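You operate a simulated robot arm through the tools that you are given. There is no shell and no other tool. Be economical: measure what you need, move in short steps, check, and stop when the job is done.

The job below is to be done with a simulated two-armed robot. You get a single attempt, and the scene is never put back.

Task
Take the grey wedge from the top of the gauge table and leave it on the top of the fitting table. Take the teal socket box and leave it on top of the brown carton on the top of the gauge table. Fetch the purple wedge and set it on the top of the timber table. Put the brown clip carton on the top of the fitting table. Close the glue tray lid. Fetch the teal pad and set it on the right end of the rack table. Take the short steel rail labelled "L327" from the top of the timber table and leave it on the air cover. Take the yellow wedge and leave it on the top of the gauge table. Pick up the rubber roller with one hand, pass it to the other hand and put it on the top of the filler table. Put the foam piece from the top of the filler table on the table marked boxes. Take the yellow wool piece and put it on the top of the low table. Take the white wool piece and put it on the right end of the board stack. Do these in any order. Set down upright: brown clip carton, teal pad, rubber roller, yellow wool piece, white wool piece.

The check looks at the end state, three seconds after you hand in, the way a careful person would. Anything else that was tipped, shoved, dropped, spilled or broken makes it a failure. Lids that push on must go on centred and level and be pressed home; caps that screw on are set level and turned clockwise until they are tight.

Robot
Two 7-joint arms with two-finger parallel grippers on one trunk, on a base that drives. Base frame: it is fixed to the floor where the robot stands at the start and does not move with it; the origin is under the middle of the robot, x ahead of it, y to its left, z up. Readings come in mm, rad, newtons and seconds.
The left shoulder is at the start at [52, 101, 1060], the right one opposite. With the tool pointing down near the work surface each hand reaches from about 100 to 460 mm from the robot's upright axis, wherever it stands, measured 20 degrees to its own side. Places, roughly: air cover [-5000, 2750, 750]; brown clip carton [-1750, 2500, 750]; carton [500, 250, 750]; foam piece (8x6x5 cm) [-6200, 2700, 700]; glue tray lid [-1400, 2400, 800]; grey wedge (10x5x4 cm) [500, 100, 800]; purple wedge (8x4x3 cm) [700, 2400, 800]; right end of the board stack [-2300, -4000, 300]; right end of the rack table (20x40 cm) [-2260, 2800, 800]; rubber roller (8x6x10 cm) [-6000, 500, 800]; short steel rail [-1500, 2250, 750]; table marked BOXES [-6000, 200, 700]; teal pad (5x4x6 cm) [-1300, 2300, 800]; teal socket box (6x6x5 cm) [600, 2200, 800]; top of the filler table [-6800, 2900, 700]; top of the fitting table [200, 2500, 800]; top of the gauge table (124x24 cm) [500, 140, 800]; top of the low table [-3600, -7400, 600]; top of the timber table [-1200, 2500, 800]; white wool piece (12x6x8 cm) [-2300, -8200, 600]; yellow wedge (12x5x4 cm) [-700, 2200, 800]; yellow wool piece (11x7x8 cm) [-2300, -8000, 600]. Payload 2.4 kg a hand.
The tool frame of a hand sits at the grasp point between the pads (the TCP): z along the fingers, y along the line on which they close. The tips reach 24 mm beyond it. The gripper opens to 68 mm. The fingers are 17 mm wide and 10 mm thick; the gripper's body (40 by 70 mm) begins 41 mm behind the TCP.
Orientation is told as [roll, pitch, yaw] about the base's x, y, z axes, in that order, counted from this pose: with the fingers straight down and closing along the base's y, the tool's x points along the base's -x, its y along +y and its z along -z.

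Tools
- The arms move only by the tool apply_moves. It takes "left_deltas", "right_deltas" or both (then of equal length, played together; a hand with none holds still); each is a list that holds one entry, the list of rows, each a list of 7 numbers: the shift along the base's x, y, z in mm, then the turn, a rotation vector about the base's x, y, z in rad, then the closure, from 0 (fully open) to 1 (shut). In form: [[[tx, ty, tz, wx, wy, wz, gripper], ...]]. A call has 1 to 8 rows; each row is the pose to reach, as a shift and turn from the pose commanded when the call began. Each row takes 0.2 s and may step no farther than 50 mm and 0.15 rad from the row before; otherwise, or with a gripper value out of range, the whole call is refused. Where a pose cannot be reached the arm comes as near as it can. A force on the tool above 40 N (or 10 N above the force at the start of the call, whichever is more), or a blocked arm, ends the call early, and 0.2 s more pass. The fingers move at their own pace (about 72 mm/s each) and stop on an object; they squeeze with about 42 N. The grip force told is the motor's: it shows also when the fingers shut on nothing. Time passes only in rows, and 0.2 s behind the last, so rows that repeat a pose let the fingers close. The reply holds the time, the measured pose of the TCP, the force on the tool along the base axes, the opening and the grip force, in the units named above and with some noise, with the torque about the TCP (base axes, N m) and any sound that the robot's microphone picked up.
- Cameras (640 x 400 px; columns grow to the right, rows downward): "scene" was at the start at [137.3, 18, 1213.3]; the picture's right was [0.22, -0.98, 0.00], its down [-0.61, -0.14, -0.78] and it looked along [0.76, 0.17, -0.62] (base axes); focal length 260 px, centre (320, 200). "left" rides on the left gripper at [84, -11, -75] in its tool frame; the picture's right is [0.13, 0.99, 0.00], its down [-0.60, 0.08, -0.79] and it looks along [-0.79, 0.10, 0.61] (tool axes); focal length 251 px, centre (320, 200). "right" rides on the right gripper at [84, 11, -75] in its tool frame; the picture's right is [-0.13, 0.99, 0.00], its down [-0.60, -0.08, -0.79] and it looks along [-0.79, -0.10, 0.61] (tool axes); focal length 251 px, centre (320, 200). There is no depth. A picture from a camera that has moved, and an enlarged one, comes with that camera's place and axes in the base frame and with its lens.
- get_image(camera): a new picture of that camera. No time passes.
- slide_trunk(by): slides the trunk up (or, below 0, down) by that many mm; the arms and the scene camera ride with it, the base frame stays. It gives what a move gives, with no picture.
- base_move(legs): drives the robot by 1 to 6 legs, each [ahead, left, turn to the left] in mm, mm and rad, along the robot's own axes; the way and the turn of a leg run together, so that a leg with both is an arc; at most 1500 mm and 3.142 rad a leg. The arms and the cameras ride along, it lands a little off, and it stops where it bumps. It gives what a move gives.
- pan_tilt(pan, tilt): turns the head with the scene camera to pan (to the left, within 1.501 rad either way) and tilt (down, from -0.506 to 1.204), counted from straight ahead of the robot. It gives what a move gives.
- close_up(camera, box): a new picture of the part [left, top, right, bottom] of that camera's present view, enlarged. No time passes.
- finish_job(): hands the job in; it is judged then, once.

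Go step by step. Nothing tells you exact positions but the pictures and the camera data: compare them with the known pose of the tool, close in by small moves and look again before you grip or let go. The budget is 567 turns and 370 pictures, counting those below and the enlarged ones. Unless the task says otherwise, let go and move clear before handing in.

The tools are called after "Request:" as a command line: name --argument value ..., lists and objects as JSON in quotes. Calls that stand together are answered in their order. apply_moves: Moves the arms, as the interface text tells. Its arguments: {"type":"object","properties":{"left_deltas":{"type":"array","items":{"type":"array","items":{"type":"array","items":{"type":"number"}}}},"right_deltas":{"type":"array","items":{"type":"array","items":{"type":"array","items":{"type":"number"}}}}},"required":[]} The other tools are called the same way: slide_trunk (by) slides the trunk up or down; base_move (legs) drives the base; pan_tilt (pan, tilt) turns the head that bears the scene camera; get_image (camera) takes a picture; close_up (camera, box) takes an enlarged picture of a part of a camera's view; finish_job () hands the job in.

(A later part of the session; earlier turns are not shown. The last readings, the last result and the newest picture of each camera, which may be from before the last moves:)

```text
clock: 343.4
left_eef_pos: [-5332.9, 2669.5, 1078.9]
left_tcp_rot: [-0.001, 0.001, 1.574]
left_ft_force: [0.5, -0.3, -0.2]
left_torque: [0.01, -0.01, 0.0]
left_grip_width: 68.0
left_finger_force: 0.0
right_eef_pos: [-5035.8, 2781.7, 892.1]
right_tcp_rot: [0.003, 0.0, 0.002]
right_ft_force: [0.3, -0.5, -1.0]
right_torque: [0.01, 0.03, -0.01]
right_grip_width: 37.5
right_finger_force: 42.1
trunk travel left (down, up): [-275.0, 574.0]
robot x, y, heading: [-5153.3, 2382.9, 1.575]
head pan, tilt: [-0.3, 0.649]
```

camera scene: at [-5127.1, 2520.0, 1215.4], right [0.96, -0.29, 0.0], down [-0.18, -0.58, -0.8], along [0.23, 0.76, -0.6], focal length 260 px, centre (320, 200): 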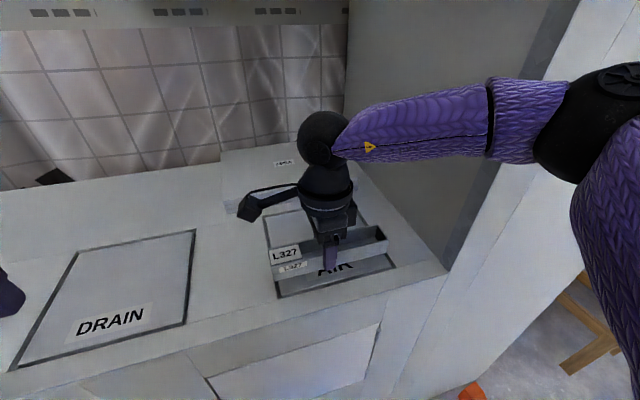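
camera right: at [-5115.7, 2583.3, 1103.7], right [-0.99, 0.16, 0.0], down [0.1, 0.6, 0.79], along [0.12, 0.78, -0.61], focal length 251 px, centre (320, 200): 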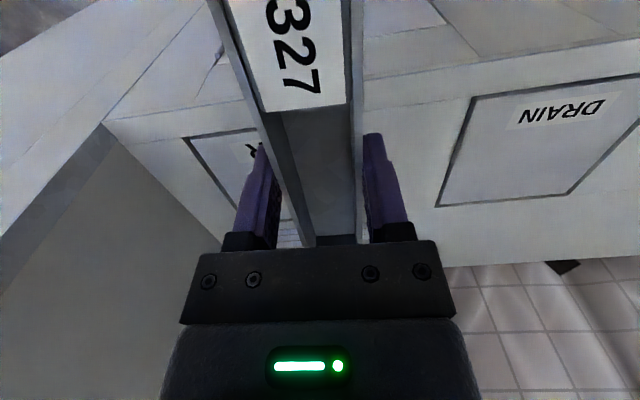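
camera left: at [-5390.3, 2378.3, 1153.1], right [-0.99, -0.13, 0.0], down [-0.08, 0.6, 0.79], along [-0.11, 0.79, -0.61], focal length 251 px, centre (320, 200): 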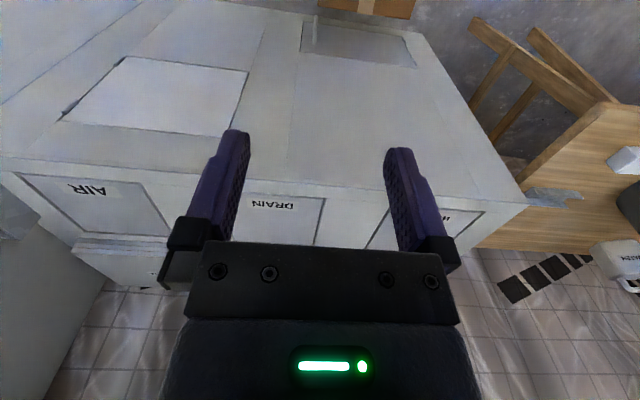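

Request:
apply_moves --right_deltas '[[[0, 0, -2, 0, 0, 0, 1], [0, 0, -4, 0, 0, 0, 1], [0, 0, -6, 0, 0, 0, 1], [0, 0, -6, 0, 0, 0, 1]]]'

Request:
close_up --camera "scene" --box '[220, 180, 420, 320]'

```text
clock: 344.4
left_eef_pos: [-5333.5, 2668.2, 1077.6]
left_tcp_rot: [-0.001, -0.002, 1.574]
left_ft_force: [-0.4, -0.1, 0.3]
left_torque: [0.0, 0.0, 0.04]
left_grip_width: 68.0
left_finger_force: 0.0
right_eef_pos: [-5037.4, 2783.4, 886.7]
right_tcp_rot: [0.008, 0.002, 0.001]
right_ft_force: [0.1, 9.2, 32.5]
right_torque: [0.0, 0.03, -0.02]
right_grip_width: 37.6
right_finger_force: 42.4
trunk travel left (down, up): [-275.0, 574.0]
robot x, y, heading: [-5150.0, 2382.8, 1.577]
head pan, tilt: [-0.3, 0.649]
```

```text
2.86 times, centred on (320, 250) of scene
camera zoom: at [-5127.6, 2519.1, 1215.7], right [0.96, -0.29, 0.0], down [-0.18, -0.58, -0.8], along [0.23, 0.76, -0.6], focal length 742 px, centre (320, 57)
```

zoom: 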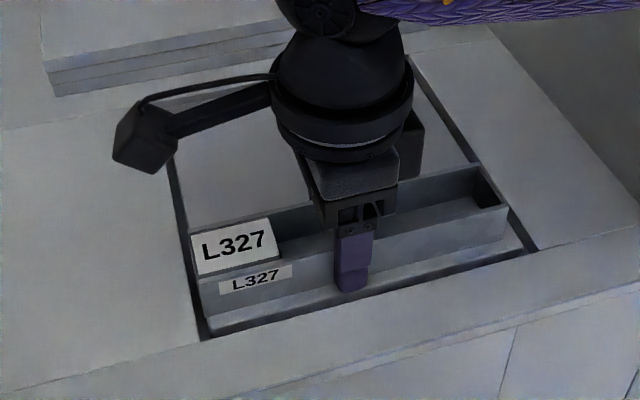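

The rail rests on the AIR cover. I'll release gently and rise straight up.

Request:
apply_moves --right_deltas '[[[0, 0, 1.5, 0, 0, 0, 1], [0, 0, 1.5, 0, 0, 0, 0.2], [0, 0, 1.5, 0, 0, 0, 0.2], [0, 0, 30, 0, 0, 0, 0.1], [0, 0, 75, 0, 0, 0, 0], [0, -10, 120, 0, 0, 0, 0], [0, -20, 145, 0, 0, 0, 0]]]'

Request:
get_image --camera "scene"

```text
clock: 346.0
left_eef_pos: [-5333.4, 2668.5, 1077.3]
left_tcp_rot: [-0.001, 0.0, 1.574]
left_ft_force: [-0.5, 1.1, 0.3]
left_torque: [-0.04, -0.01, 0.0]
left_grip_width: 68.0
left_finger_force: 0.0
right_eef_pos: [-5032.5, 2764.2, 1030.8]
right_tcp_rot: [0.004, -0.003, 0.001]
right_ft_force: [-0.2, 0.1, 0.3]
right_torque: [-0.02, -0.03, 0.02]
right_grip_width: 68.0
right_finger_force: 0.1
trunk travel left (down, up): [-275.0, 574.0]
robot x, y, heading: [-5152.4, 2382.2, 1.577]
head pan, tilt: [-0.3, 0.649]
```

```text
194 pictures are left
camera scene: at [-5127.1, 2519.8, 1215.4], right [0.96, -0.29, 0.0], down [-0.18, -0.58, -0.8], along [0.23, 0.76, -0.6], focal length 260 px, centre (320, 200)
```

scene: 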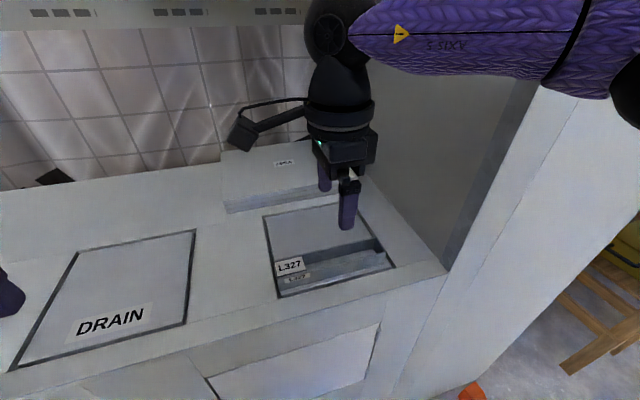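

The rail is on the AIR cover. Next is the rubber roller near (−6000, 500): I'll straighten the right hand, back out and look that way.

Request:
base_move --legs '[[-700, 0, 0]]'

Request:
apply_moves --right_deltas '[[[0, -5, 0, 0, 0, 0.15, 0], [0, -10, 0, 0, 0, 0.3, 0], [0, -15, 0, 0, 0, 0.45, 0], [0, -20, 0, 0, 0, 0.6, 0], [0, -25, 0, 0, 0, 0.75, 0], [0, -30, 0, 0, 0, 0.9, 0], [0, -35, 0, 0, 0, 1.05, 0], [0, -40, 0, 0, 0, 1.2, 0]]]'

Request:
apply_moves --right_deltas '[[[0, 0, 0, 0, 0, 0.15, 0], [0, 0, 0, 0, 0, 0.3, 0], [0, 0, 0, 0, 0, 0.37, 0]]]'

Request:
base_move --legs '[[0, 0, 2.2]]'

Request:
pan_tilt --pan 0.0 --tilt 0.3

Request:
get_image --camera "scene"

```text
clock: 349.7
left_eef_pos: [-5330.7, 1995.0, 1077.8]
left_tcp_rot: [0.001, 0.001, 1.577]
left_ft_force: [-0.2, -0.4, -0.2]
left_torque: [0.03, -0.04, 0.04]
left_grip_width: 68.0
left_finger_force: 0.1
right_eef_pos: [-5031.7, 2089.6, 1029.1]
right_tcp_rot: [0.002, -0.003, 0.004]
right_ft_force: [-0.4, -0.4, -0.6]
right_torque: [-0.02, 0.0, 0.0]
right_grip_width: 67.9
right_finger_force: 0.0
trunk travel left (down, up): [-275.0, 574.0]
robot x, y, heading: [-5148.8, 1711.1, 1.57]
head pan, tilt: [-0.3, 0.649]
```

```text
clock: 351.5
left_eef_pos: [-5331.2, 1995.4, 1077.6]
left_tcp_rot: [0.002, 0.0, 1.576]
left_ft_force: [-0.7, -0.4, -0.1]
left_torque: [0.01, 0.02, -0.01]
left_grip_width: 68.0
left_finger_force: 0.1
right_eef_pos: [-5030.6, 2051.4, 1029.5]
right_tcp_rot: [0.003, 0.0, 1.205]
right_ft_force: [0.1, 0.0, 0.0]
right_torque: [0.0, 0.02, 0.0]
right_grip_width: 67.9
right_finger_force: 0.0
trunk travel left (down, up): [-275.0, 574.0]
robot x, y, heading: [-5145.7, 1708.8, 1.576]
head pan, tilt: [-0.3, 0.649]
```

```text
clock: 352.3
left_eef_pos: [-5330.2, 1994.7, 1077.1]
left_tcp_rot: [0.0, 0.001, 1.577]
left_ft_force: [0.8, 0.0, -0.3]
left_torque: [-0.01, -0.04, -0.05]
left_grip_width: 68.0
left_finger_force: 0.0
right_eef_pos: [-5031.6, 2050.4, 1029.5]
right_tcp_rot: [0.003, 0.001, 1.576]
right_ft_force: [0.5, 0.1, 0.0]
right_torque: [0.02, 0.01, -0.02]
right_grip_width: 68.1
right_finger_force: 0.0
trunk travel left (down, up): [-275.0, 574.0]
robot x, y, heading: [-5147.6, 1710.2, 1.574]
head pan, tilt: [-0.3, 0.649]
```

```text
clock: 357.8
left_eef_pos: [-5284.0, 1400.2, 1078.1]
left_tcp_rot: [-0.001, 0.0, -2.546]
left_ft_force: [-0.4, 1.7, 0.3]
left_torque: [0.02, 0.02, 0.0]
left_grip_width: 67.9
left_finger_force: 0.0
right_eef_pos: [-5497.3, 1617.4, 1028.6]
right_tcp_rot: [0.004, 0.001, -2.55]
right_ft_force: [0.2, -0.9, 0.0]
right_torque: [0.05, -0.03, -0.01]
right_grip_width: 68.1
right_finger_force: 0.0
trunk travel left (down, up): [-275.0, 574.0]
robot x, y, heading: [-5148.8, 1713.2, -2.548]
head pan, tilt: [-0.3, 0.649]
```

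```text
clock: 358.7
left_eef_pos: [-5285.0, 1399.7, 1077.9]
left_tcp_rot: [-0.001, 0.0, -2.547]
left_ft_force: [-1.1, 0.1, 0.2]
left_torque: [0.02, -0.02, 0.02]
left_grip_width: 68.0
left_finger_force: 0.2
right_eef_pos: [-5497.7, 1618.1, 1029.7]
right_tcp_rot: [0.005, 0.0, -2.55]
right_ft_force: [-0.1, 0.4, -0.6]
right_torque: [0.01, 0.02, 0.03]
right_grip_width: 67.9
right_finger_force: 0.1
trunk travel left (down, up): [-275.0, 574.0]
robot x, y, heading: [-5154.9, 1711.6, -2.544]
head pan, tilt: [0.0, 0.3]
```

```text
193 pictures are left
camera scene: at [-5272.0, 1626.8, 1247.1], right [-0.56, 0.83, 0.0], down [0.25, 0.17, -0.95], along [-0.79, -0.53, -0.3], focal length 260 px, centre (320, 200)
```

scene: 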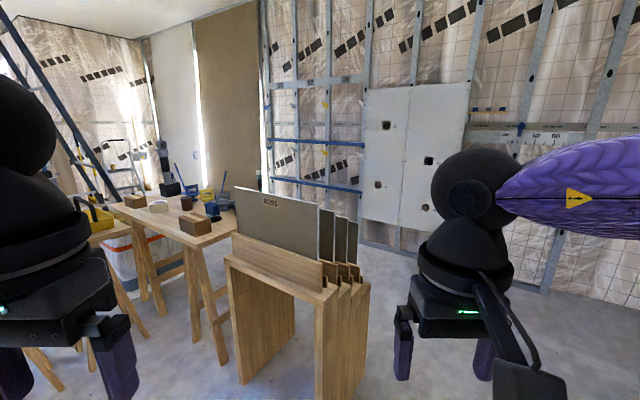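

Request:
close_up --camera "scene" --box '[60, 130, 380, 330]'

```text
2.00 times, centred on (220, 230) of scene
camera zoom: at [-5272.0, 1626.8, 1247.1], right [-0.56, 0.83, 0.0], down [0.25, 0.17, -0.95], along [-0.79, -0.53, -0.3], focal length 519 px, centre (520, 140)
```

zoom: 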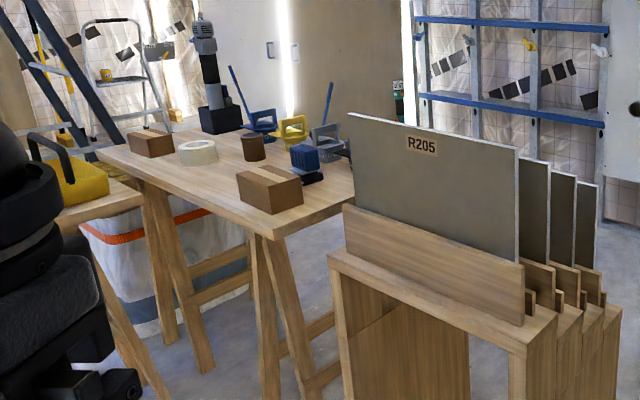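

The roller may be the blue object on the far table (about (−5960, 520)). I'll drive south along x ≈ −5150 and look from there.

Request:
base_move --legs '[[0, 0, 0.974], [850, 0, 0], [0, 0, -1.3]]'

Request:
pan_tilt --pan 0.1 --tilt 0.4

Request:
get_image --camera "scene"

```text
clock: 368.9
left_eef_pos: [-5406.7, 598.5, 1078.2]
left_tcp_rot: [0.0, 0.0, -2.891]
left_ft_force: [-0.3, -1.2, -0.9]
left_torque: [-0.02, -0.01, 0.03]
left_grip_width: 67.9
left_finger_force: 0.1
right_eef_pos: [-5534.0, 875.9, 1029.8]
right_tcp_rot: [0.004, -0.001, -2.894]
right_ft_force: [0.7, 0.7, -0.2]
right_torque: [0.03, 0.05, 0.0]
right_grip_width: 67.7
right_finger_force: 0.1
trunk travel left (down, up): [-275.0, 574.0]
robot x, y, heading: [-5173.6, 842.9, -2.894]
head pan, tilt: [0.0, 0.3]
```

```text
clock: 369.5
left_eef_pos: [-5407.2, 600.0, 1078.0]
left_tcp_rot: [0.001, -0.002, -2.892]
left_ft_force: [0.3, 0.2, -0.4]
left_torque: [0.0, 0.0, 0.03]
left_grip_width: 68.1
left_finger_force: 0.0
right_eef_pos: [-5532.4, 875.9, 1028.8]
right_tcp_rot: [0.003, 0.0, -2.893]
right_ft_force: [0.5, 0.4, 0.0]
right_torque: [0.01, -0.03, 0.01]
right_grip_width: 67.8
right_finger_force: 0.1
trunk travel left (down, up): [-275.0, 574.0]
robot x, y, heading: [-5174.5, 845.3, -2.892]
head pan, tilt: [0.099, 0.4]
```

```text
191 pictures are left
camera scene: at [-5314.7, 799.0, 1237.9], right [-0.34, 0.94, 0.0], down [0.37, 0.13, -0.92], along [-0.87, -0.32, -0.39], focal length 260 px, centre (320, 200)
```

scene: 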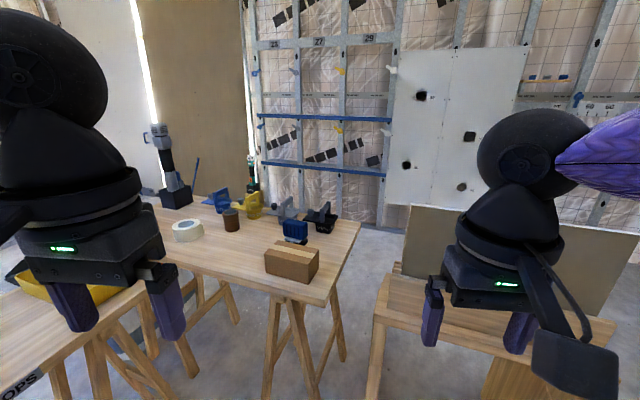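

Request:
close_up --camera "scene" --box '[120, 160, 380, 310]'

Request:
pan_tilt --pan 0.7 --tilt 0.45

Request:
get_image --camera "scene"

```text
2.46 times, centred on (250, 235) of scene
camera zoom: at [-5314.7, 799.0, 1237.9], right [-0.34, 0.94, 0.0], down [0.37, 0.13, -0.92], along [-0.87, -0.32, -0.39], focal length 639 px, centre (492, 114)
```

zoom: 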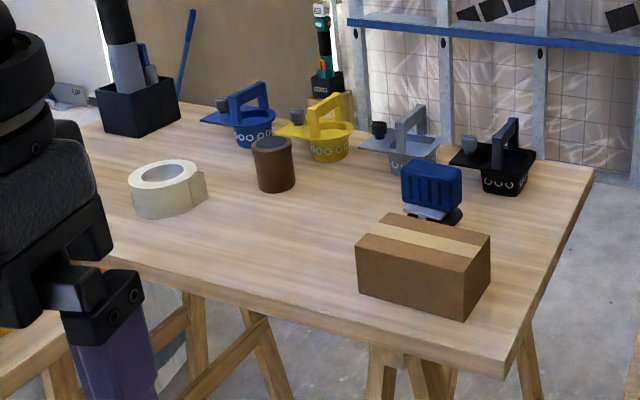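

```text
clock: 370.5
left_eef_pos: [-5408.4, 599.3, 1078.1]
left_tcp_rot: [0.0, -0.001, -2.889]
left_ft_force: [-0.5, 0.4, 0.4]
left_torque: [-0.05, 0.02, -0.03]
left_grip_width: 67.8
left_finger_force: 0.2
right_eef_pos: [-5534.3, 876.1, 1030.2]
right_tcp_rot: [0.004, 0.0, -2.892]
right_ft_force: [-0.1, 0.0, 0.2]
right_torque: [-0.03, 0.02, 0.0]
right_grip_width: 67.9
right_finger_force: 0.0
trunk travel left (down, up): [-275.0, 574.0]
robot x, y, heading: [-5175.7, 843.7, -2.891]
head pan, tilt: [0.7, 0.45]
```

```text
189 pictures are left
camera scene: at [-5281.2, 756.0, 1233.3], right [-0.81, 0.58, 0.0], down [0.25, 0.35, -0.9], along [-0.52, -0.73, -0.44], focal length 260 px, centre (320, 200)
```

scene: 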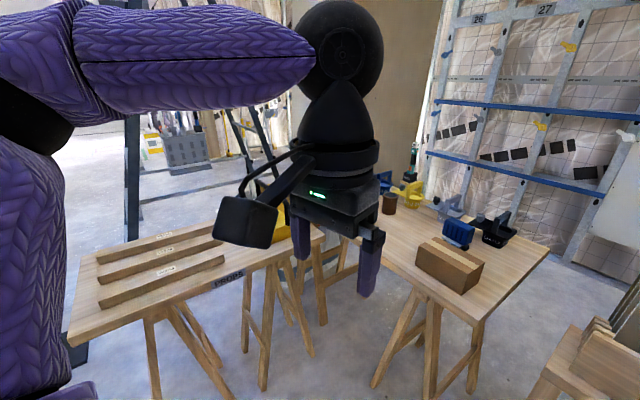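

The roller is likely the blue ribbed object at about (−5936, 492), on the far table (near edge x ≈ −5740). The board rack is to its north and the PROPS table to the south. I'll pull the right hand in, drive into the gap and look closely.

Request:
apply_moves --right_deltas '[[[40, 10, 15, 0, 0, 0, 0], [80, 20, 30, 0, 0, 0, 0], [110, 28, 45, 0, 0, 0, 0]]]'

Request:
base_move --legs '[[0, 0, -0.25], [200, 280, 0]]'

Request:
pan_tilt --pan 0.0 --tilt 0.6

Request:
get_image --camera "scene"

```text
clock: 371.3
left_eef_pos: [-5407.8, 599.1, 1077.2]
left_tcp_rot: [0.0, 0.0, -2.891]
left_ft_force: [1.3, -0.2, -1.0]
left_torque: [-0.02, -0.01, 0.01]
left_grip_width: 68.1
left_finger_force: 0.1
right_eef_pos: [-5423.5, 902.4, 1073.5]
right_tcp_rot: [0.003, 0.0, -2.893]
right_ft_force: [0.3, 0.4, 0.2]
right_torque: [0.01, -0.02, 0.01]
right_grip_width: 68.0
right_finger_force: 0.2
trunk travel left (down, up): [-275.0, 574.0]
robot x, y, heading: [-5178.6, 848.9, -2.897]
head pan, tilt: [0.7, 0.45]
```

```text
clock: 374.4
left_eef_pos: [-5661.5, 394.3, 1076.1]
left_tcp_rot: [-0.002, 0.0, -3.138]
left_ft_force: [-0.2, 0.4, -0.4]
left_torque: [0.0, 0.03, -0.01]
left_grip_width: 68.1
left_finger_force: 0.1
right_eef_pos: [-5602.3, 690.6, 1073.8]
right_tcp_rot: [0.003, 0.001, 3.142]
right_ft_force: [0.1, -0.1, -0.1]
right_torque: [0.0, -0.03, 0.01]
right_grip_width: 68.0
right_finger_force: 0.0
trunk travel left (down, up): [-275.0, 574.0]
robot x, y, heading: [-5373.5, 575.3, -3.141]
head pan, tilt: [0.7, 0.45]
```

```text
clock: 375.5
left_eef_pos: [-5661.0, 394.2, 1078.4]
left_tcp_rot: [0.0, 0.001, -3.136]
left_ft_force: [-0.9, 0.1, -0.5]
left_torque: [0.04, 0.0, 0.01]
left_grip_width: 67.9
left_finger_force: 0.1
right_eef_pos: [-5603.1, 691.7, 1073.7]
right_tcp_rot: [0.002, 0.0, 3.141]
right_ft_force: [-0.5, -0.2, -0.3]
right_torque: [0.01, -0.02, -0.03]
right_grip_width: 67.9
right_finger_force: 0.0
trunk travel left (down, up): [-275.0, 574.0]
robot x, y, heading: [-5374.0, 573.3, -3.14]
head pan, tilt: [0.0, 0.6]
```

```text
188 pictures are left
camera scene: at [-5518.6, 573.7, 1219.7], right [0.0, 1.0, 0.0], down [0.56, 0.0, -0.83], along [-0.83, 0.0, -0.56], focal length 260 px, centre (320, 200)
```

scene: 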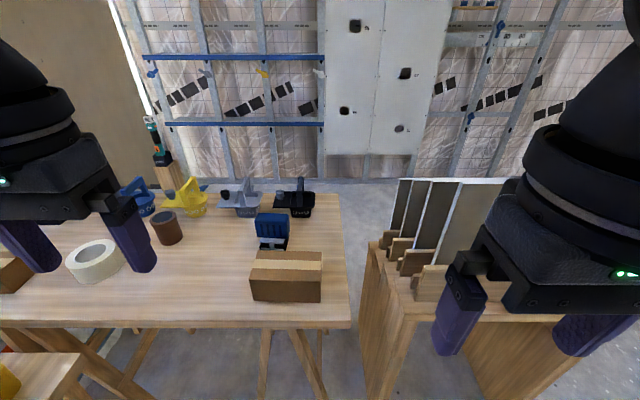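

Request:
close_up --camera "scene" --box '[110, 170, 350, 310]'

Request:
get_image --camera "left"

```text
2.67 times, centred on (230, 240) of scene
camera zoom: at [-5518.6, 573.7, 1219.7], right [0.0, 1.0, 0.0], down [0.56, 0.0, -0.83], along [-0.83, 0.0, -0.56], focal length 692 px, centre (560, 93)
```

zoom: 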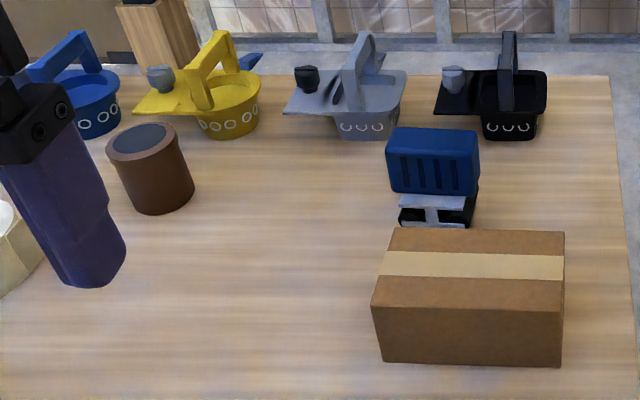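

```text
186 pictures are left
camera left: at [-5577.2, 404.1, 1153.1], right [0.13, -0.99, 0.0], down [-0.6, -0.08, 0.79], along [-0.79, -0.1, -0.61], focal length 251 px, centre (320, 200)
```

left: 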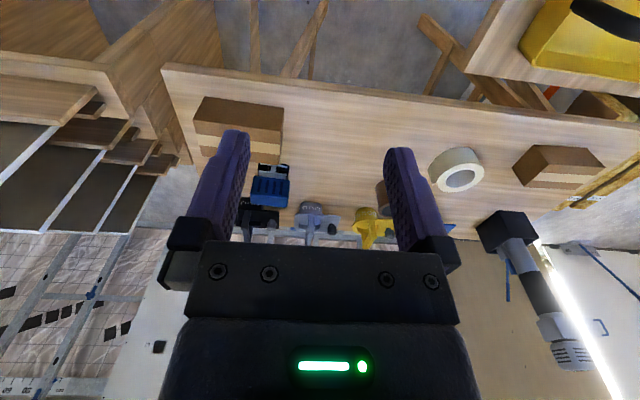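

This table is lower (z ≈ 742), with its near edge at x ≈ −5802. The roller is a blue ribbed block on a small base near (−6010, 460). I'll move in and turn to get the left camera closer.

Request:
base_move --legs '[[155, 50, 0]]'

Request:
apply_moves --left_deltas '[[[-30, 20, -15, 0, 0, 0, 0], [-60, 40, -30, 0, 0, 0, 0], [-80, 60, -45, 0, 0, 0, 0]]]'

Request:
get_image --camera "left"

Request:
get_image --camera "scene"

```text
clock: 376.9
left_eef_pos: [-5813.4, 340.2, 1078.2]
left_tcp_rot: [-0.003, 0.001, -3.141]
left_ft_force: [0.1, 0.3, -0.1]
left_torque: [0.01, 0.04, 0.01]
left_grip_width: 68.2
left_finger_force: 0.1
right_eef_pos: [-5754.7, 638.9, 1072.1]
right_tcp_rot: [0.002, 0.0, 3.141]
right_ft_force: [0.1, -0.2, 0.6]
right_torque: [0.0, -0.03, 0.04]
right_grip_width: 67.8
right_finger_force: 0.1
trunk travel left (down, up): [-275.0, 574.0]
robot x, y, heading: [-5523.2, 526.7, -3.143]
head pan, tilt: [0.0, 0.6]
```

```text
clock: 377.7
left_eef_pos: [-5890.6, 403.2, 1033.3]
left_tcp_rot: [-0.002, -0.001, -3.142]
left_ft_force: [1.0, 0.3, 0.0]
left_torque: [0.05, -0.01, 0.0]
left_grip_width: 68.1
left_finger_force: 0.0
right_eef_pos: [-5752.9, 639.6, 1073.3]
right_tcp_rot: [0.002, 0.0, 3.141]
right_ft_force: [-0.3, -0.4, -0.1]
right_torque: [0.02, -0.02, 0.0]
right_grip_width: 68.1
right_finger_force: 0.1
trunk travel left (down, up): [-275.0, 574.0]
robot x, y, heading: [-5524.9, 523.2, -3.143]
head pan, tilt: [0.0, 0.6]
```

```text
185 pictures are left
camera left: at [-5807.0, 412.9, 1108.3], right [0.13, -0.99, 0.0], down [-0.6, -0.08, 0.79], along [-0.79, -0.1, -0.61], focal length 251 px, centre (320, 200)
```

left: 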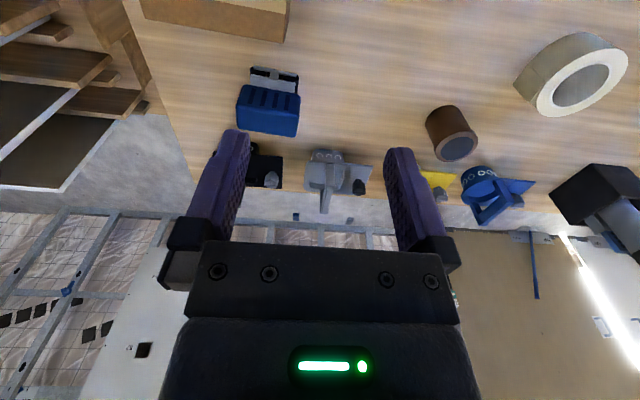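

```text
184 pictures are left
camera scene: at [-5669.9, 522.1, 1219.6], right [0.0, 1.0, 0.0], down [0.57, 0.0, -0.82], along [-0.82, 0.0, -0.57], focal length 260 px, centre (320, 200)
```

scene: 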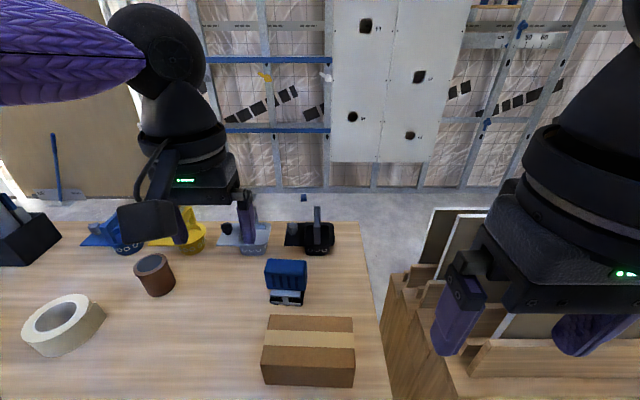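

Request:
close_up --camera "left" --box '[200, 40, 360, 150]'

Request:
close_up --camera "scene" --box '[230, 200, 370, 320]'

```text
3.64 times, centred on (280, 95) of left
camera zoom: at [-5807.0, 412.9, 1108.3], right [0.13, -0.99, 0.0], down [-0.6, -0.08, 0.79], along [-0.79, -0.1, -0.61], focal length 914 px, centre (466, 582)
```

zoom: 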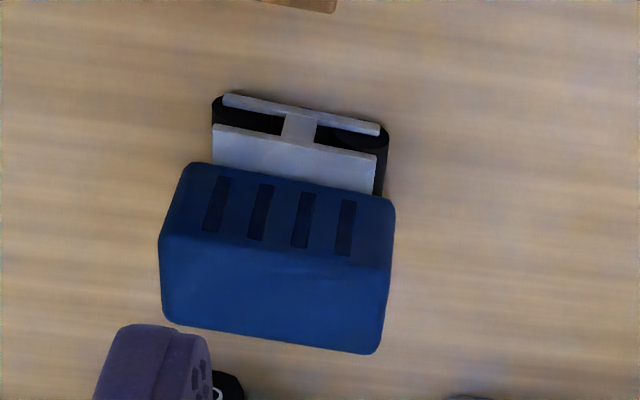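

```text
3.33 times, centred on (300, 260) of scene
camera zoom: at [-5669.9, 522.1, 1219.6], right [0.0, 1.0, 0.0], down [0.57, 0.0, -0.82], along [-0.82, 0.0, -0.57], focal length 865 px, centre (387, 0)
```

zoom: 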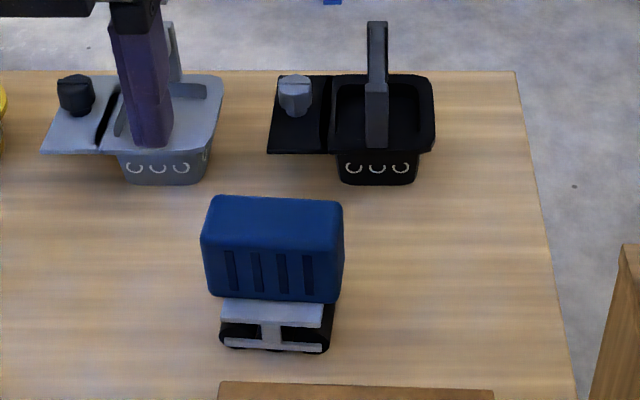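

The roller block's top is at z ≈ 825, centre (−6015, 456), 40 mm deep in x and 76 mm wide in y. I'll grip across x with the left hand, turning right to extend that shoulder.

Request:
base_move --legs '[[22, 10, 0], [0, 0, -0.6]]'

Request:
apply_moves --left_deltas '[[[0, 0, 0, 0, 0, -0.13, 0], [0, 0, 0, 0, 0, -0.26, 0], [0, 0, 0, 0, 0, -0.39, 0], [0, 0, 0, 0, 0, -0.52, 0], [0, 0, 0, 0, 0, -0.65, 0], [0, 0, 0, 0, 0, -0.78, 0], [0, 0, 0, 0, 0, -0.91, 0], [0, 0, 0, 0, 0, -1.04, 0]]]'

```text
clock: 380.1
left_eef_pos: [-5917.2, 618.2, 1033.3]
left_tcp_rot: [0.0, 0.001, 2.545]
left_ft_force: [0.6, 0.2, -0.1]
left_torque: [0.0, 0.01, 0.02]
left_grip_width: 67.8
left_finger_force: 0.0
right_eef_pos: [-5669.8, 736.3, 1073.9]
right_tcp_rot: [0.002, 0.001, 2.541]
right_ft_force: [0.0, 0.1, 0.0]
right_torque: [0.01, 0.04, 0.03]
right_grip_width: 68.0
right_finger_force: 0.0
trunk travel left (down, up): [-275.0, 574.0]
robot x, y, heading: [-5549.8, 512.2, 2.545]
head pan, tilt: [0.0, 0.6]
```

```text
clock: 381.9
left_eef_pos: [-5917.3, 618.5, 1033.8]
left_tcp_rot: [-0.002, -0.001, 1.504]
left_ft_force: [-0.7, -0.3, -0.5]
left_torque: [0.01, 0.01, -0.05]
left_grip_width: 67.9
left_finger_force: 0.2
right_eef_pos: [-5670.0, 736.5, 1073.0]
right_tcp_rot: [0.004, 0.002, 2.543]
right_ft_force: [-0.2, -0.5, -1.4]
right_torque: [0.0, 0.02, 0.01]
right_grip_width: 68.1
right_finger_force: 0.1
trunk travel left (down, up): [-275.0, 574.0]
robot x, y, heading: [-5548.3, 516.1, 2.543]
head pan, tilt: [0.0, 0.6]
```

Request:
apply_moves --left_deltas '[[[-20, -32, -15, 0, 0, 0, 0], [-40, -65, -30, 0, 0, 0, 0], [-60, -98, -50, 0, 0, 0, 0], [-79, -130, -70, 0, 0, 0, 0], [-98, -162, -90, 0, 0, 0, 0]]]'

Request:
pan_tilt --pan 0.55 --tilt 0.65

Request:
get_image --camera "scene"

Request:
get_image --camera "left"

```text
clock: 383.1
left_eef_pos: [-6015.7, 454.4, 940.8]
left_tcp_rot: [-0.001, -0.001, 1.503]
left_ft_force: [0.2, -1.0, -0.5]
left_torque: [0.02, -0.03, -0.02]
left_grip_width: 67.8
left_finger_force: 0.1
right_eef_pos: [-5670.3, 737.2, 1073.1]
right_tcp_rot: [0.003, 0.0, 2.542]
right_ft_force: [0.4, 0.1, -0.7]
right_torque: [-0.01, 0.03, -0.03]
right_grip_width: 67.7
right_finger_force: 0.0
trunk travel left (down, up): [-275.0, 574.0]
robot x, y, heading: [-5547.1, 516.6, 2.542]
head pan, tilt: [0.0, 0.6]
```

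```text
clock: 384.1
left_eef_pos: [-6014.2, 454.1, 941.7]
left_tcp_rot: [-0.003, 0.0, 1.504]
left_ft_force: [-0.3, -0.3, -0.4]
left_torque: [0.02, -0.01, -0.03]
left_grip_width: 68.1
left_finger_force: 0.1
right_eef_pos: [-5669.8, 737.1, 1073.8]
right_tcp_rot: [0.004, 0.001, 2.541]
right_ft_force: [0.9, 0.0, 0.7]
right_torque: [0.02, 0.0, 0.01]
right_grip_width: 68.2
right_finger_force: 0.0
trunk travel left (down, up): [-275.0, 574.0]
robot x, y, heading: [-5545.3, 515.9, 2.544]
head pan, tilt: [0.55, 0.649]
```

```text
181 pictures are left
camera scene: at [-5680.5, 546.7, 1215.4], right [0.05, 1.0, 0.0], down [0.6, -0.03, -0.8], along [-0.8, 0.04, -0.6], focal length 260 px, centre (320, 200)
```

scene: 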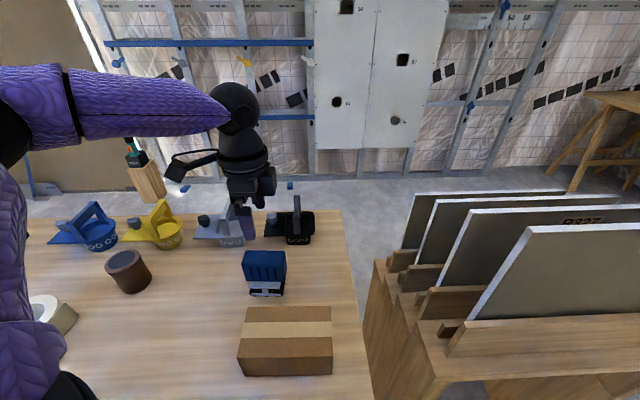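

```text
180 pictures are left
camera left: at [-6009.1, 369.7, 1017.7], right [-1.0, -0.06, 0.0], down [-0.04, 0.61, 0.79], along [-0.05, 0.79, -0.61], focal length 251 px, centre (320, 200)
```

left: 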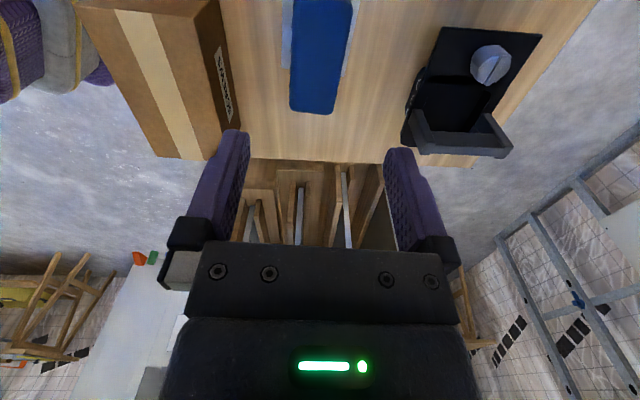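

Centred over the block. I'll descend and grip.

Request:
apply_moves --left_deltas '[[[-2, 1, -40, 0, 0, 0, 0], [-2, 1, -80, 0, 0, 0, 0], [-2, 1, -105, 0, 0, 0, 0]]]'

Request:
get_image --camera "left"

Request:
close_up --camera "scene" --box '[180, 170, 340, 310]'

```text
clock: 384.9
left_eef_pos: [-6014.3, 460.9, 837.9]
left_tcp_rot: [-0.001, -0.002, 1.504]
left_ft_force: [-0.6, 0.5, -0.5]
left_torque: [-0.01, 0.03, -0.03]
left_grip_width: 68.1
left_finger_force: 0.1
right_eef_pos: [-5670.2, 736.1, 1074.0]
right_tcp_rot: [0.004, 0.0, 2.541]
right_ft_force: [0.1, 0.4, -0.1]
right_torque: [0.01, -0.01, -0.02]
right_grip_width: 67.8
right_finger_force: 0.1
trunk travel left (down, up): [-275.0, 574.0]
robot x, y, heading: [-5548.5, 515.5, 2.544]
head pan, tilt: [0.55, 0.649]
```

```text
179 pictures are left
camera left: at [-6008.2, 375.4, 913.7], right [-1.0, -0.06, 0.0], down [-0.04, 0.61, 0.79], along [-0.05, 0.79, -0.61], focal length 251 px, centre (320, 200)
```

left: 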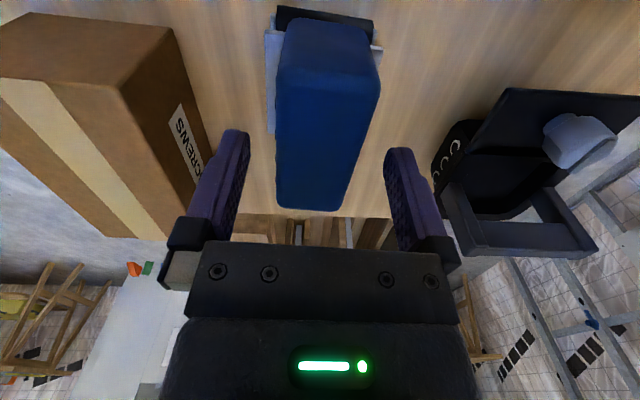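

```text
2.86 times, centred on (260, 240) of scene
camera zoom: at [-5680.5, 546.6, 1215.4], right [0.05, 1.0, 0.0], down [0.6, -0.03, -0.8], along [-0.8, 0.04, -0.6], focal length 742 px, centre (491, 86)
```

zoom: 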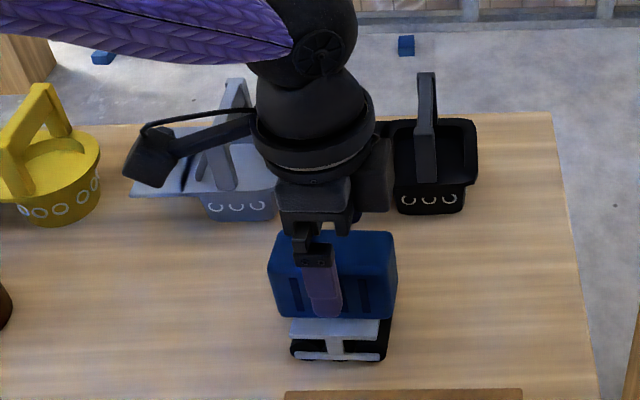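

Request:
apply_moves --left_deltas '[[[3, -3, -15, 0, 0, 0, 0], [4, -4, -31, 0, 0, 0, 0], [4, -4, -31, 0, 0, 0, 0]]]'

Request:
get_image --camera "left"

```text
clock: 385.7
left_eef_pos: [-6010.9, 454.7, 804.2]
left_tcp_rot: [-0.001, 0.0, 1.503]
left_ft_force: [0.1, -0.6, 0.0]
left_torque: [-0.02, -0.01, -0.02]
left_grip_width: 68.1
left_finger_force: 0.0
right_eef_pos: [-5669.9, 737.4, 1074.5]
right_tcp_rot: [0.002, -0.002, 2.54]
right_ft_force: [-0.2, -0.1, 0.1]
right_torque: [0.03, -0.02, 0.01]
right_grip_width: 68.1
right_finger_force: 0.0
trunk travel left (down, up): [-275.0, 574.0]
robot x, y, heading: [-5547.4, 509.4, 2.55]
head pan, tilt: [0.55, 0.649]
```

```text
177 pictures are left
camera left: at [-6005.8, 370.0, 880.8], right [-1.0, -0.06, 0.0], down [-0.04, 0.61, 0.79], along [-0.05, 0.79, -0.61], focal length 251 px, centre (320, 200)
```

left: 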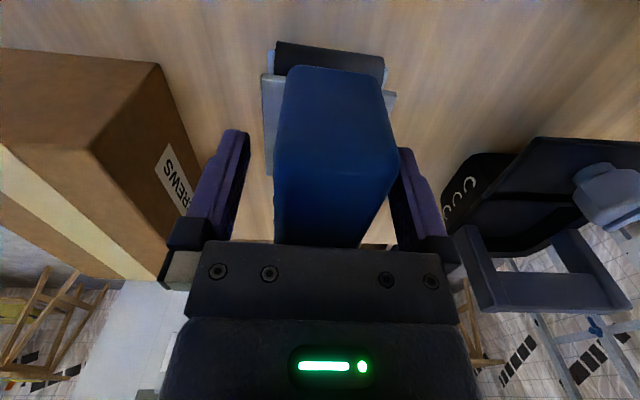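

Request:
apply_moves --left_deltas '[[[-3, 0, 0, 0, 0, 0, 0.3], [-3, 0, 0, 0, 0, 0, 0.6], [-3, 0, 0, 0, 0, 0, 1], [-3, 0, 0, 0, 0, 0, 1], [-3, 0, 0, 0, 0, 0, 1]]]'

Request:
apply_moves --left_deltas '[[[0, 0, 25, 0, 0, 0, 1], [0, 0, 70, 0, 0, 0, 1], [0, 0, 115, 0, 0, 0, 1], [5, 5, 155, 0, 0, 0, 1]]]'

Request:
get_image --camera "left"

Request:
get_image --camera "scene"

```text
clock: 386.9
left_eef_pos: [-6015.6, 456.0, 805.5]
left_tcp_rot: [-0.001, 0.001, 1.505]
left_ft_force: [-0.8, -0.6, -0.3]
left_torque: [-0.12, 0.13, -0.01]
left_grip_width: 38.0
left_finger_force: 42.0
right_eef_pos: [-5670.7, 737.1, 1072.8]
right_tcp_rot: [0.002, 0.001, 2.541]
right_ft_force: [-0.1, 0.4, -0.1]
right_torque: [0.01, -0.02, -0.02]
right_grip_width: 67.9
right_finger_force: 0.0
trunk travel left (down, up): [-275.0, 574.0]
robot x, y, heading: [-5547.6, 512.4, 2.548]
head pan, tilt: [0.55, 0.649]
```

```text
clock: 387.9
left_eef_pos: [-6013.5, 458.1, 960.2]
left_tcp_rot: [-0.003, -0.001, 1.504]
left_ft_force: [-0.7, 0.9, -3.1]
left_torque: [0.03, -0.04, 0.02]
left_grip_width: 37.6
left_finger_force: 41.9
right_eef_pos: [-5670.7, 737.0, 1073.1]
right_tcp_rot: [0.002, -0.001, 2.54]
right_ft_force: [-0.2, 1.6, -0.6]
right_torque: [0.03, 0.02, 0.0]
right_grip_width: 67.7
right_finger_force: 0.1
trunk travel left (down, up): [-275.0, 574.0]
robot x, y, heading: [-5546.9, 508.3, 2.544]
head pan, tilt: [0.55, 0.649]
```

```text
176 pictures are left
camera left: at [-6007.5, 373.0, 1035.6], right [-1.0, -0.06, 0.0], down [-0.04, 0.61, 0.79], along [-0.05, 0.79, -0.61], focal length 251 px, centre (320, 200)
```

left: 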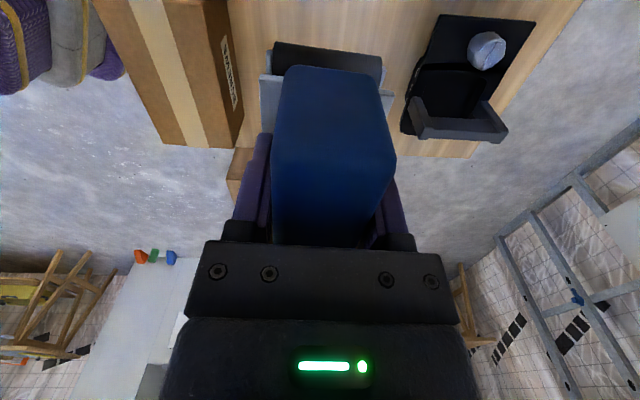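

```text
175 pictures are left
camera scene: at [-5680.5, 546.6, 1215.4], right [0.05, 1.0, 0.0], down [0.6, -0.03, -0.8], along [-0.8, 0.04, -0.6], focal length 260 px, centre (320, 200)
```

scene: 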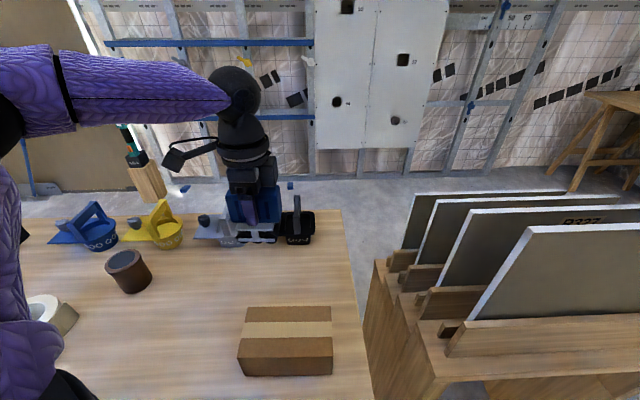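

The roller is gripped. I'll back straight out in +x, then move to open floor for the hand-over.

Request:
apply_moves --left_deltas '[[[10, 0, 30, 0, 0, 0, 1], [20, 5, 60, 0, 0, 0, 1]]]'

Request:
base_move --legs '[[-273, -186, 0], [0, 0, 0.6], [0, -1050, 0], [0, 0, -1.5708]]'

Request:
pan_tilt --pan 0.0 --tilt 0.5

Request:
get_image --camera "scene"

```text
clock: 388.5
left_eef_pos: [-5991.7, 464.4, 1022.2]
left_tcp_rot: [-0.003, 0.0, 1.505]
left_ft_force: [0.1, 0.6, -2.8]
left_torque: [-0.02, -0.02, -0.01]
left_grip_width: 38.0
left_finger_force: 42.1
right_eef_pos: [-5671.0, 737.4, 1072.3]
right_tcp_rot: [0.004, -0.001, 2.541]
right_ft_force: [-0.7, -0.6, -0.8]
right_torque: [0.01, -0.04, 0.01]
right_grip_width: 68.0
right_finger_force: 0.2
trunk travel left (down, up): [-275.0, 574.0]
robot x, y, heading: [-5546.3, 512.7, 2.546]
head pan, tilt: [0.55, 0.649]
```

```text
clock: 401.2
left_eef_pos: [-5563.6, 1886.6, 1022.5]
left_tcp_rot: [0.0, 0.001, 0.581]
left_ft_force: [-0.3, 0.9, -2.0]
left_torque: [-0.02, -0.01, 0.0]
left_grip_width: 37.9
left_finger_force: 42.1
right_eef_pos: [-5149.9, 1793.0, 1072.6]
right_tcp_rot: [0.004, 0.0, 1.619]
right_ft_force: [-0.2, 0.1, 0.8]
right_torque: [-0.01, 0.01, -0.01]
right_grip_width: 68.0
right_finger_force: 0.0
trunk travel left (down, up): [-275.0, 574.0]
robot x, y, heading: [-5255.4, 1560.5, 1.621]
head pan, tilt: [0.55, 0.649]
```

```text
clock: 402.1
left_eef_pos: [-5563.0, 1885.8, 1021.3]
left_tcp_rot: [-0.001, 0.002, 0.58]
left_ft_force: [-1.0, -0.6, -1.8]
left_torque: [0.01, -0.01, 0.04]
left_grip_width: 37.8
left_finger_force: 42.2
right_eef_pos: [-5151.5, 1792.8, 1072.8]
right_tcp_rot: [0.003, 0.001, 1.618]
right_ft_force: [0.4, 0.3, 0.1]
right_torque: [-0.02, -0.01, 0.01]
right_grip_width: 68.2
right_finger_force: 0.0
trunk travel left (down, up): [-275.0, 574.0]
robot x, y, heading: [-5257.1, 1559.8, 1.626]
head pan, tilt: [0.0, 0.499]
```

```text
174 pictures are left
camera scene: at [-5264.1, 1704.7, 1228.7], right [1.0, 0.05, 0.0], down [0.02, -0.48, -0.88], along [-0.04, 0.88, -0.48], focal length 260 px, centre (320, 200)
```

scene: 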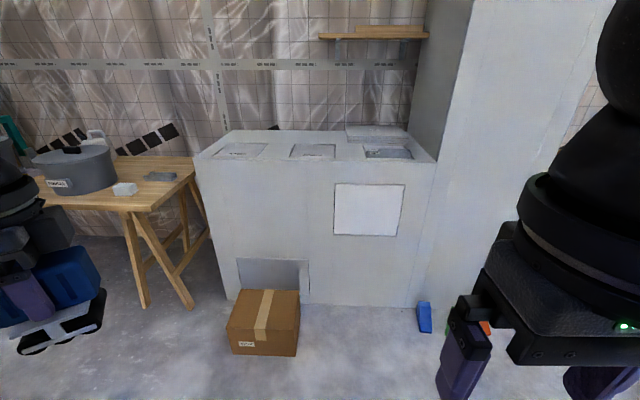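

The roller is safely held, and the floor carton looks undisturbed. For the hand-over I'll bring the left hand to the centre with the block's length crosswise.

Request:
base_move --legs '[[0, 0, -0.055]]'

Request:
apply_moves --left_deltas '[[[40, 5, 0, 0, 0, -0.09, 1], [80, 10, 0, 0, 0, -0.18, 1], [120, 15, 0, 0, 0, -0.27, 1], [160, 20, 0, 0, 0, -0.36, 1], [195, 20, 0, 0, 0, -0.45, 1], [225, 20, 0, 0, 0, -0.525, 1]]]'

Request:
apply_moves --right_deltas '[[[5, 20, 0, 0, 0, 0.15, 0], [10, 40, 0, 0, 0, 0.3, 0], [10, 60, 0, 0, 0, 0.45, 0], [10, 70, 0, 0, 0, 0.6, 0], [10, 80, 0, 0, 0, 0.75, 0], [10, 80, 0, 0, 0, 0.9, 0], [10, 80, 0, 0, 0, 1.05, 0], [10, 80, 0, 0, 0, 1.2, 0]]]'

```text
clock: 403.0
left_eef_pos: [-5545.4, 1902.1, 1022.2]
left_tcp_rot: [0.0, 0.0, 0.527]
left_ft_force: [0.0, -0.7, -2.9]
left_torque: [0.01, 0.0, 0.02]
left_grip_width: 38.1
left_finger_force: 41.8
right_eef_pos: [-5138.4, 1786.0, 1072.6]
right_tcp_rot: [0.003, 0.0, 1.564]
right_ft_force: [0.5, -0.1, 0.4]
right_torque: [0.03, 0.0, -0.05]
right_grip_width: 68.0
right_finger_force: 0.2
trunk travel left (down, up): [-275.0, 574.0]
robot x, y, heading: [-5257.7, 1561.8, 1.565]
head pan, tilt: [0.0, 0.499]
```

```text
clock: 404.4
left_eef_pos: [-5351.6, 1935.1, 1034.0]
left_tcp_rot: [-0.002, -0.002, 0.005]
left_ft_force: [0.3, -0.3, -2.2]
left_torque: [-0.03, 0.01, -0.01]
left_grip_width: 37.7
left_finger_force: 42.2
left hand out of reach, approached as far as the arm can: row 6
right_eef_pos: [-5137.3, 1787.1, 1072.9]
right_tcp_rot: [0.001, -0.002, 1.565]
right_ft_force: [-0.2, 0.2, 0.2]
right_torque: [-0.02, -0.01, 0.01]
right_grip_width: 68.0
right_finger_force: 0.1
trunk travel left (down, up): [-275.0, 574.0]
robot x, y, heading: [-5256.4, 1558.8, 1.565]
head pan, tilt: [0.0, 0.499]
```

```text
clock: 406.2
left_eef_pos: [-5352.1, 1935.7, 1035.1]
left_tcp_rot: [0.0, -0.001, 0.004]
left_ft_force: [-0.4, -0.1, -1.6]
left_torque: [0.03, 0.01, 0.01]
left_grip_width: 37.8
left_finger_force: 42.3
right_eef_pos: [-5132.5, 1862.3, 1071.3]
right_tcp_rot: [0.002, -0.001, 2.759]
right_ft_force: [0.6, -0.3, 0.5]
right_torque: [0.04, -0.04, 0.0]
right_grip_width: 67.8
right_finger_force: 0.0
right hand out of reach, approached as far as the arm can: row 8
trunk travel left (down, up): [-275.0, 574.0]
robot x, y, heading: [-5254.9, 1563.9, 1.563]
head pan, tilt: [0.0, 0.499]
```

Neither hand reaches the centre line upright, so I'll tilt both tools inward. The left will present the block, tilted, near the robot's centre line.

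Request:
apply_moves --left_deltas '[[[0, 0, 0, 0, -0.12, 0, 1], [10, 0, -5, 0, -0.24, 0, 1], [20, 0, -10, 0, -0.36, 0, 1], [30, 0, -15, 0, -0.48, 0, 1], [45, 0, -20, 0, -0.6, 0, 1]]]' --right_deltas '[[[10, 15, 0, 0, 0.12, 0, 0], [20, 30, 0, 0, 0.24, 0, 0], [30, 45, 0, 0, 0.36, 0, 0], [30, 60, 0, 0, 0.48, 0, 0], [30, 60, 0, 0, 0.6, 0, 0]]]'

Request:
get_image --camera "scene"

```text
clock: 407.4
left_eef_pos: [-5305.3, 1933.5, 1015.3]
left_tcp_rot: [-0.003, -0.603, 0.003]
left_ft_force: [0.7, 0.5, -3.0]
left_torque: [-0.05, 0.02, -0.02]
left_grip_width: 37.8
left_finger_force: 41.9
right_eef_pos: [-5178.3, 1846.4, 1111.4]
right_tcp_rot: [0.253, -0.552, 2.686]
right_ft_force: [-0.2, 1.1, -0.3]
right_torque: [0.0, -0.01, -0.02]
right_grip_width: 68.0
right_finger_force: 0.0
right hand out of reach, approached as far as the arm can: row 1, 2, 3, 4, 5
trunk travel left (down, up): [-275.0, 574.0]
robot x, y, heading: [-5255.0, 1561.8, 1.566]
head pan, tilt: [0.0, 0.499]
```

```text
173 pictures are left
camera scene: at [-5256.0, 1705.1, 1228.7], right [1.0, 0.0, 0.0], down [0.0, -0.48, -0.88], along [0.0, 0.88, -0.48], focal length 260 px, centre (320, 200)
```

scene: 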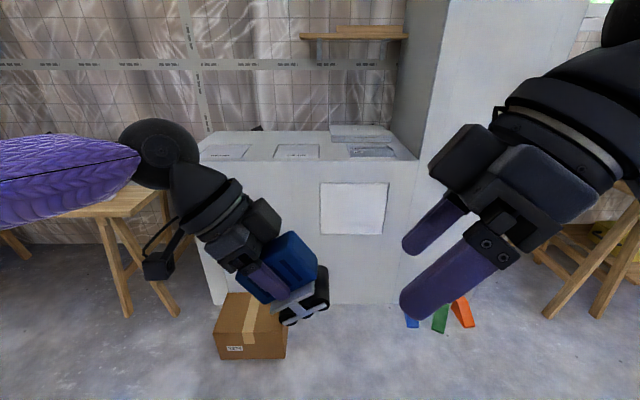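

The left presents it well. The right is cramped, so I'll extend it farther ahead and lower.

Request:
apply_moves --right_deltas '[[[10, 25, -15, 0, 0, 0, 0], [20, 50, -30, 0, 0, 0, 0], [20, 70, -45, 0, 0, 0, 0], [20, 70, -45, 0, 0, 0, 0]]]'

```text
clock: 408.4
left_eef_pos: [-5305.5, 1933.6, 1015.6]
left_tcp_rot: [-0.002, -0.601, 0.003]
left_ft_force: [-0.4, 0.4, -3.2]
left_torque: [-0.01, 0.05, -0.01]
left_grip_width: 37.9
left_finger_force: 42.0
right_eef_pos: [-5203.2, 1855.2, 1094.0]
right_tcp_rot: [0.252, -0.551, 2.689]
right_ft_force: [-0.3, 0.0, -0.1]
right_torque: [0.0, 0.0, 0.01]
right_grip_width: 68.1
right_finger_force: 0.0
right hand out of reach, approached as far as the arm can: row 1, 2, 3, 4
trunk travel left (down, up): [-275.0, 574.0]
robot x, y, heading: [-5252.2, 1561.1, 1.565]
head pan, tilt: [0.0, 0.499]
```

Request:
apply_moves --right_deltas '[[[15, 0, 0, 0, -0.15, 0, 0], [30, 0, 0, 0, -0.3, 0, 0], [45, 0, 0, 0, -0.45, 0, 0], [60, 0, 0, 0, -0.6, -0.05, 0], [60, 0, 0, 0, -0.6, -0.15, 0], [60, 0, 0, 0, -0.6, -0.25, 0]]]'

```text
refused: row 4 steps farther than a row can; nothing moved
```

Request:
apply_moves --right_deltas '[[[15, 0, 0, 0, -0.14, 0, 0], [30, 0, 0, 0, -0.28, 0, 0], [45, 0, 0, 0, -0.42, 0, 0], [60, 0, 0, 0, -0.56, 0, 0], [60, 0, 0, 0, -0.6, 0, 0]]]'

Request:
apply_moves --right_deltas '[[[0, 10, 0, 0, 0, -0.12, 0], [0, 10, 0, 0, 0, -0.24, 0], [0, 10, 0, 0, 0, -0.36, 0]]]'

```text
clock: 409.6
left_eef_pos: [-5304.8, 1933.3, 1014.2]
left_tcp_rot: [-0.001, -0.599, 0.001]
left_ft_force: [-0.6, 0.1, -2.8]
left_torque: [0.0, 0.02, -0.02]
left_grip_width: 38.0
left_finger_force: 41.9
right_eef_pos: [-5146.2, 1852.5, 1092.2]
right_tcp_rot: [0.005, 0.0, 2.762]
right_ft_force: [0.7, 0.0, 0.1]
right_torque: [-0.01, 0.03, -0.02]
right_grip_width: 68.0
right_finger_force: 0.0
trunk travel left (down, up): [-275.0, 574.0]
robot x, y, heading: [-5252.1, 1560.8, 1.565]
head pan, tilt: [0.0, 0.499]
```

```text
clock: 410.4
left_eef_pos: [-5304.7, 1933.1, 1015.3]
left_tcp_rot: [-0.004, -0.601, 0.004]
left_ft_force: [0.0, 0.0, -2.4]
left_torque: [0.0, 0.03, 0.0]
left_grip_width: 37.9
left_finger_force: 42.4
right_eef_pos: [-5145.7, 1864.5, 1091.5]
right_tcp_rot: [0.006, 0.001, 2.403]
right_ft_force: [-0.8, -0.1, 0.6]
right_torque: [0.0, 0.01, 0.03]
right_grip_width: 67.7
right_finger_force: 0.0
trunk travel left (down, up): [-275.0, 574.0]
robot x, y, heading: [-5254.6, 1563.2, 1.569]
head pan, tilt: [0.0, 0.499]
```

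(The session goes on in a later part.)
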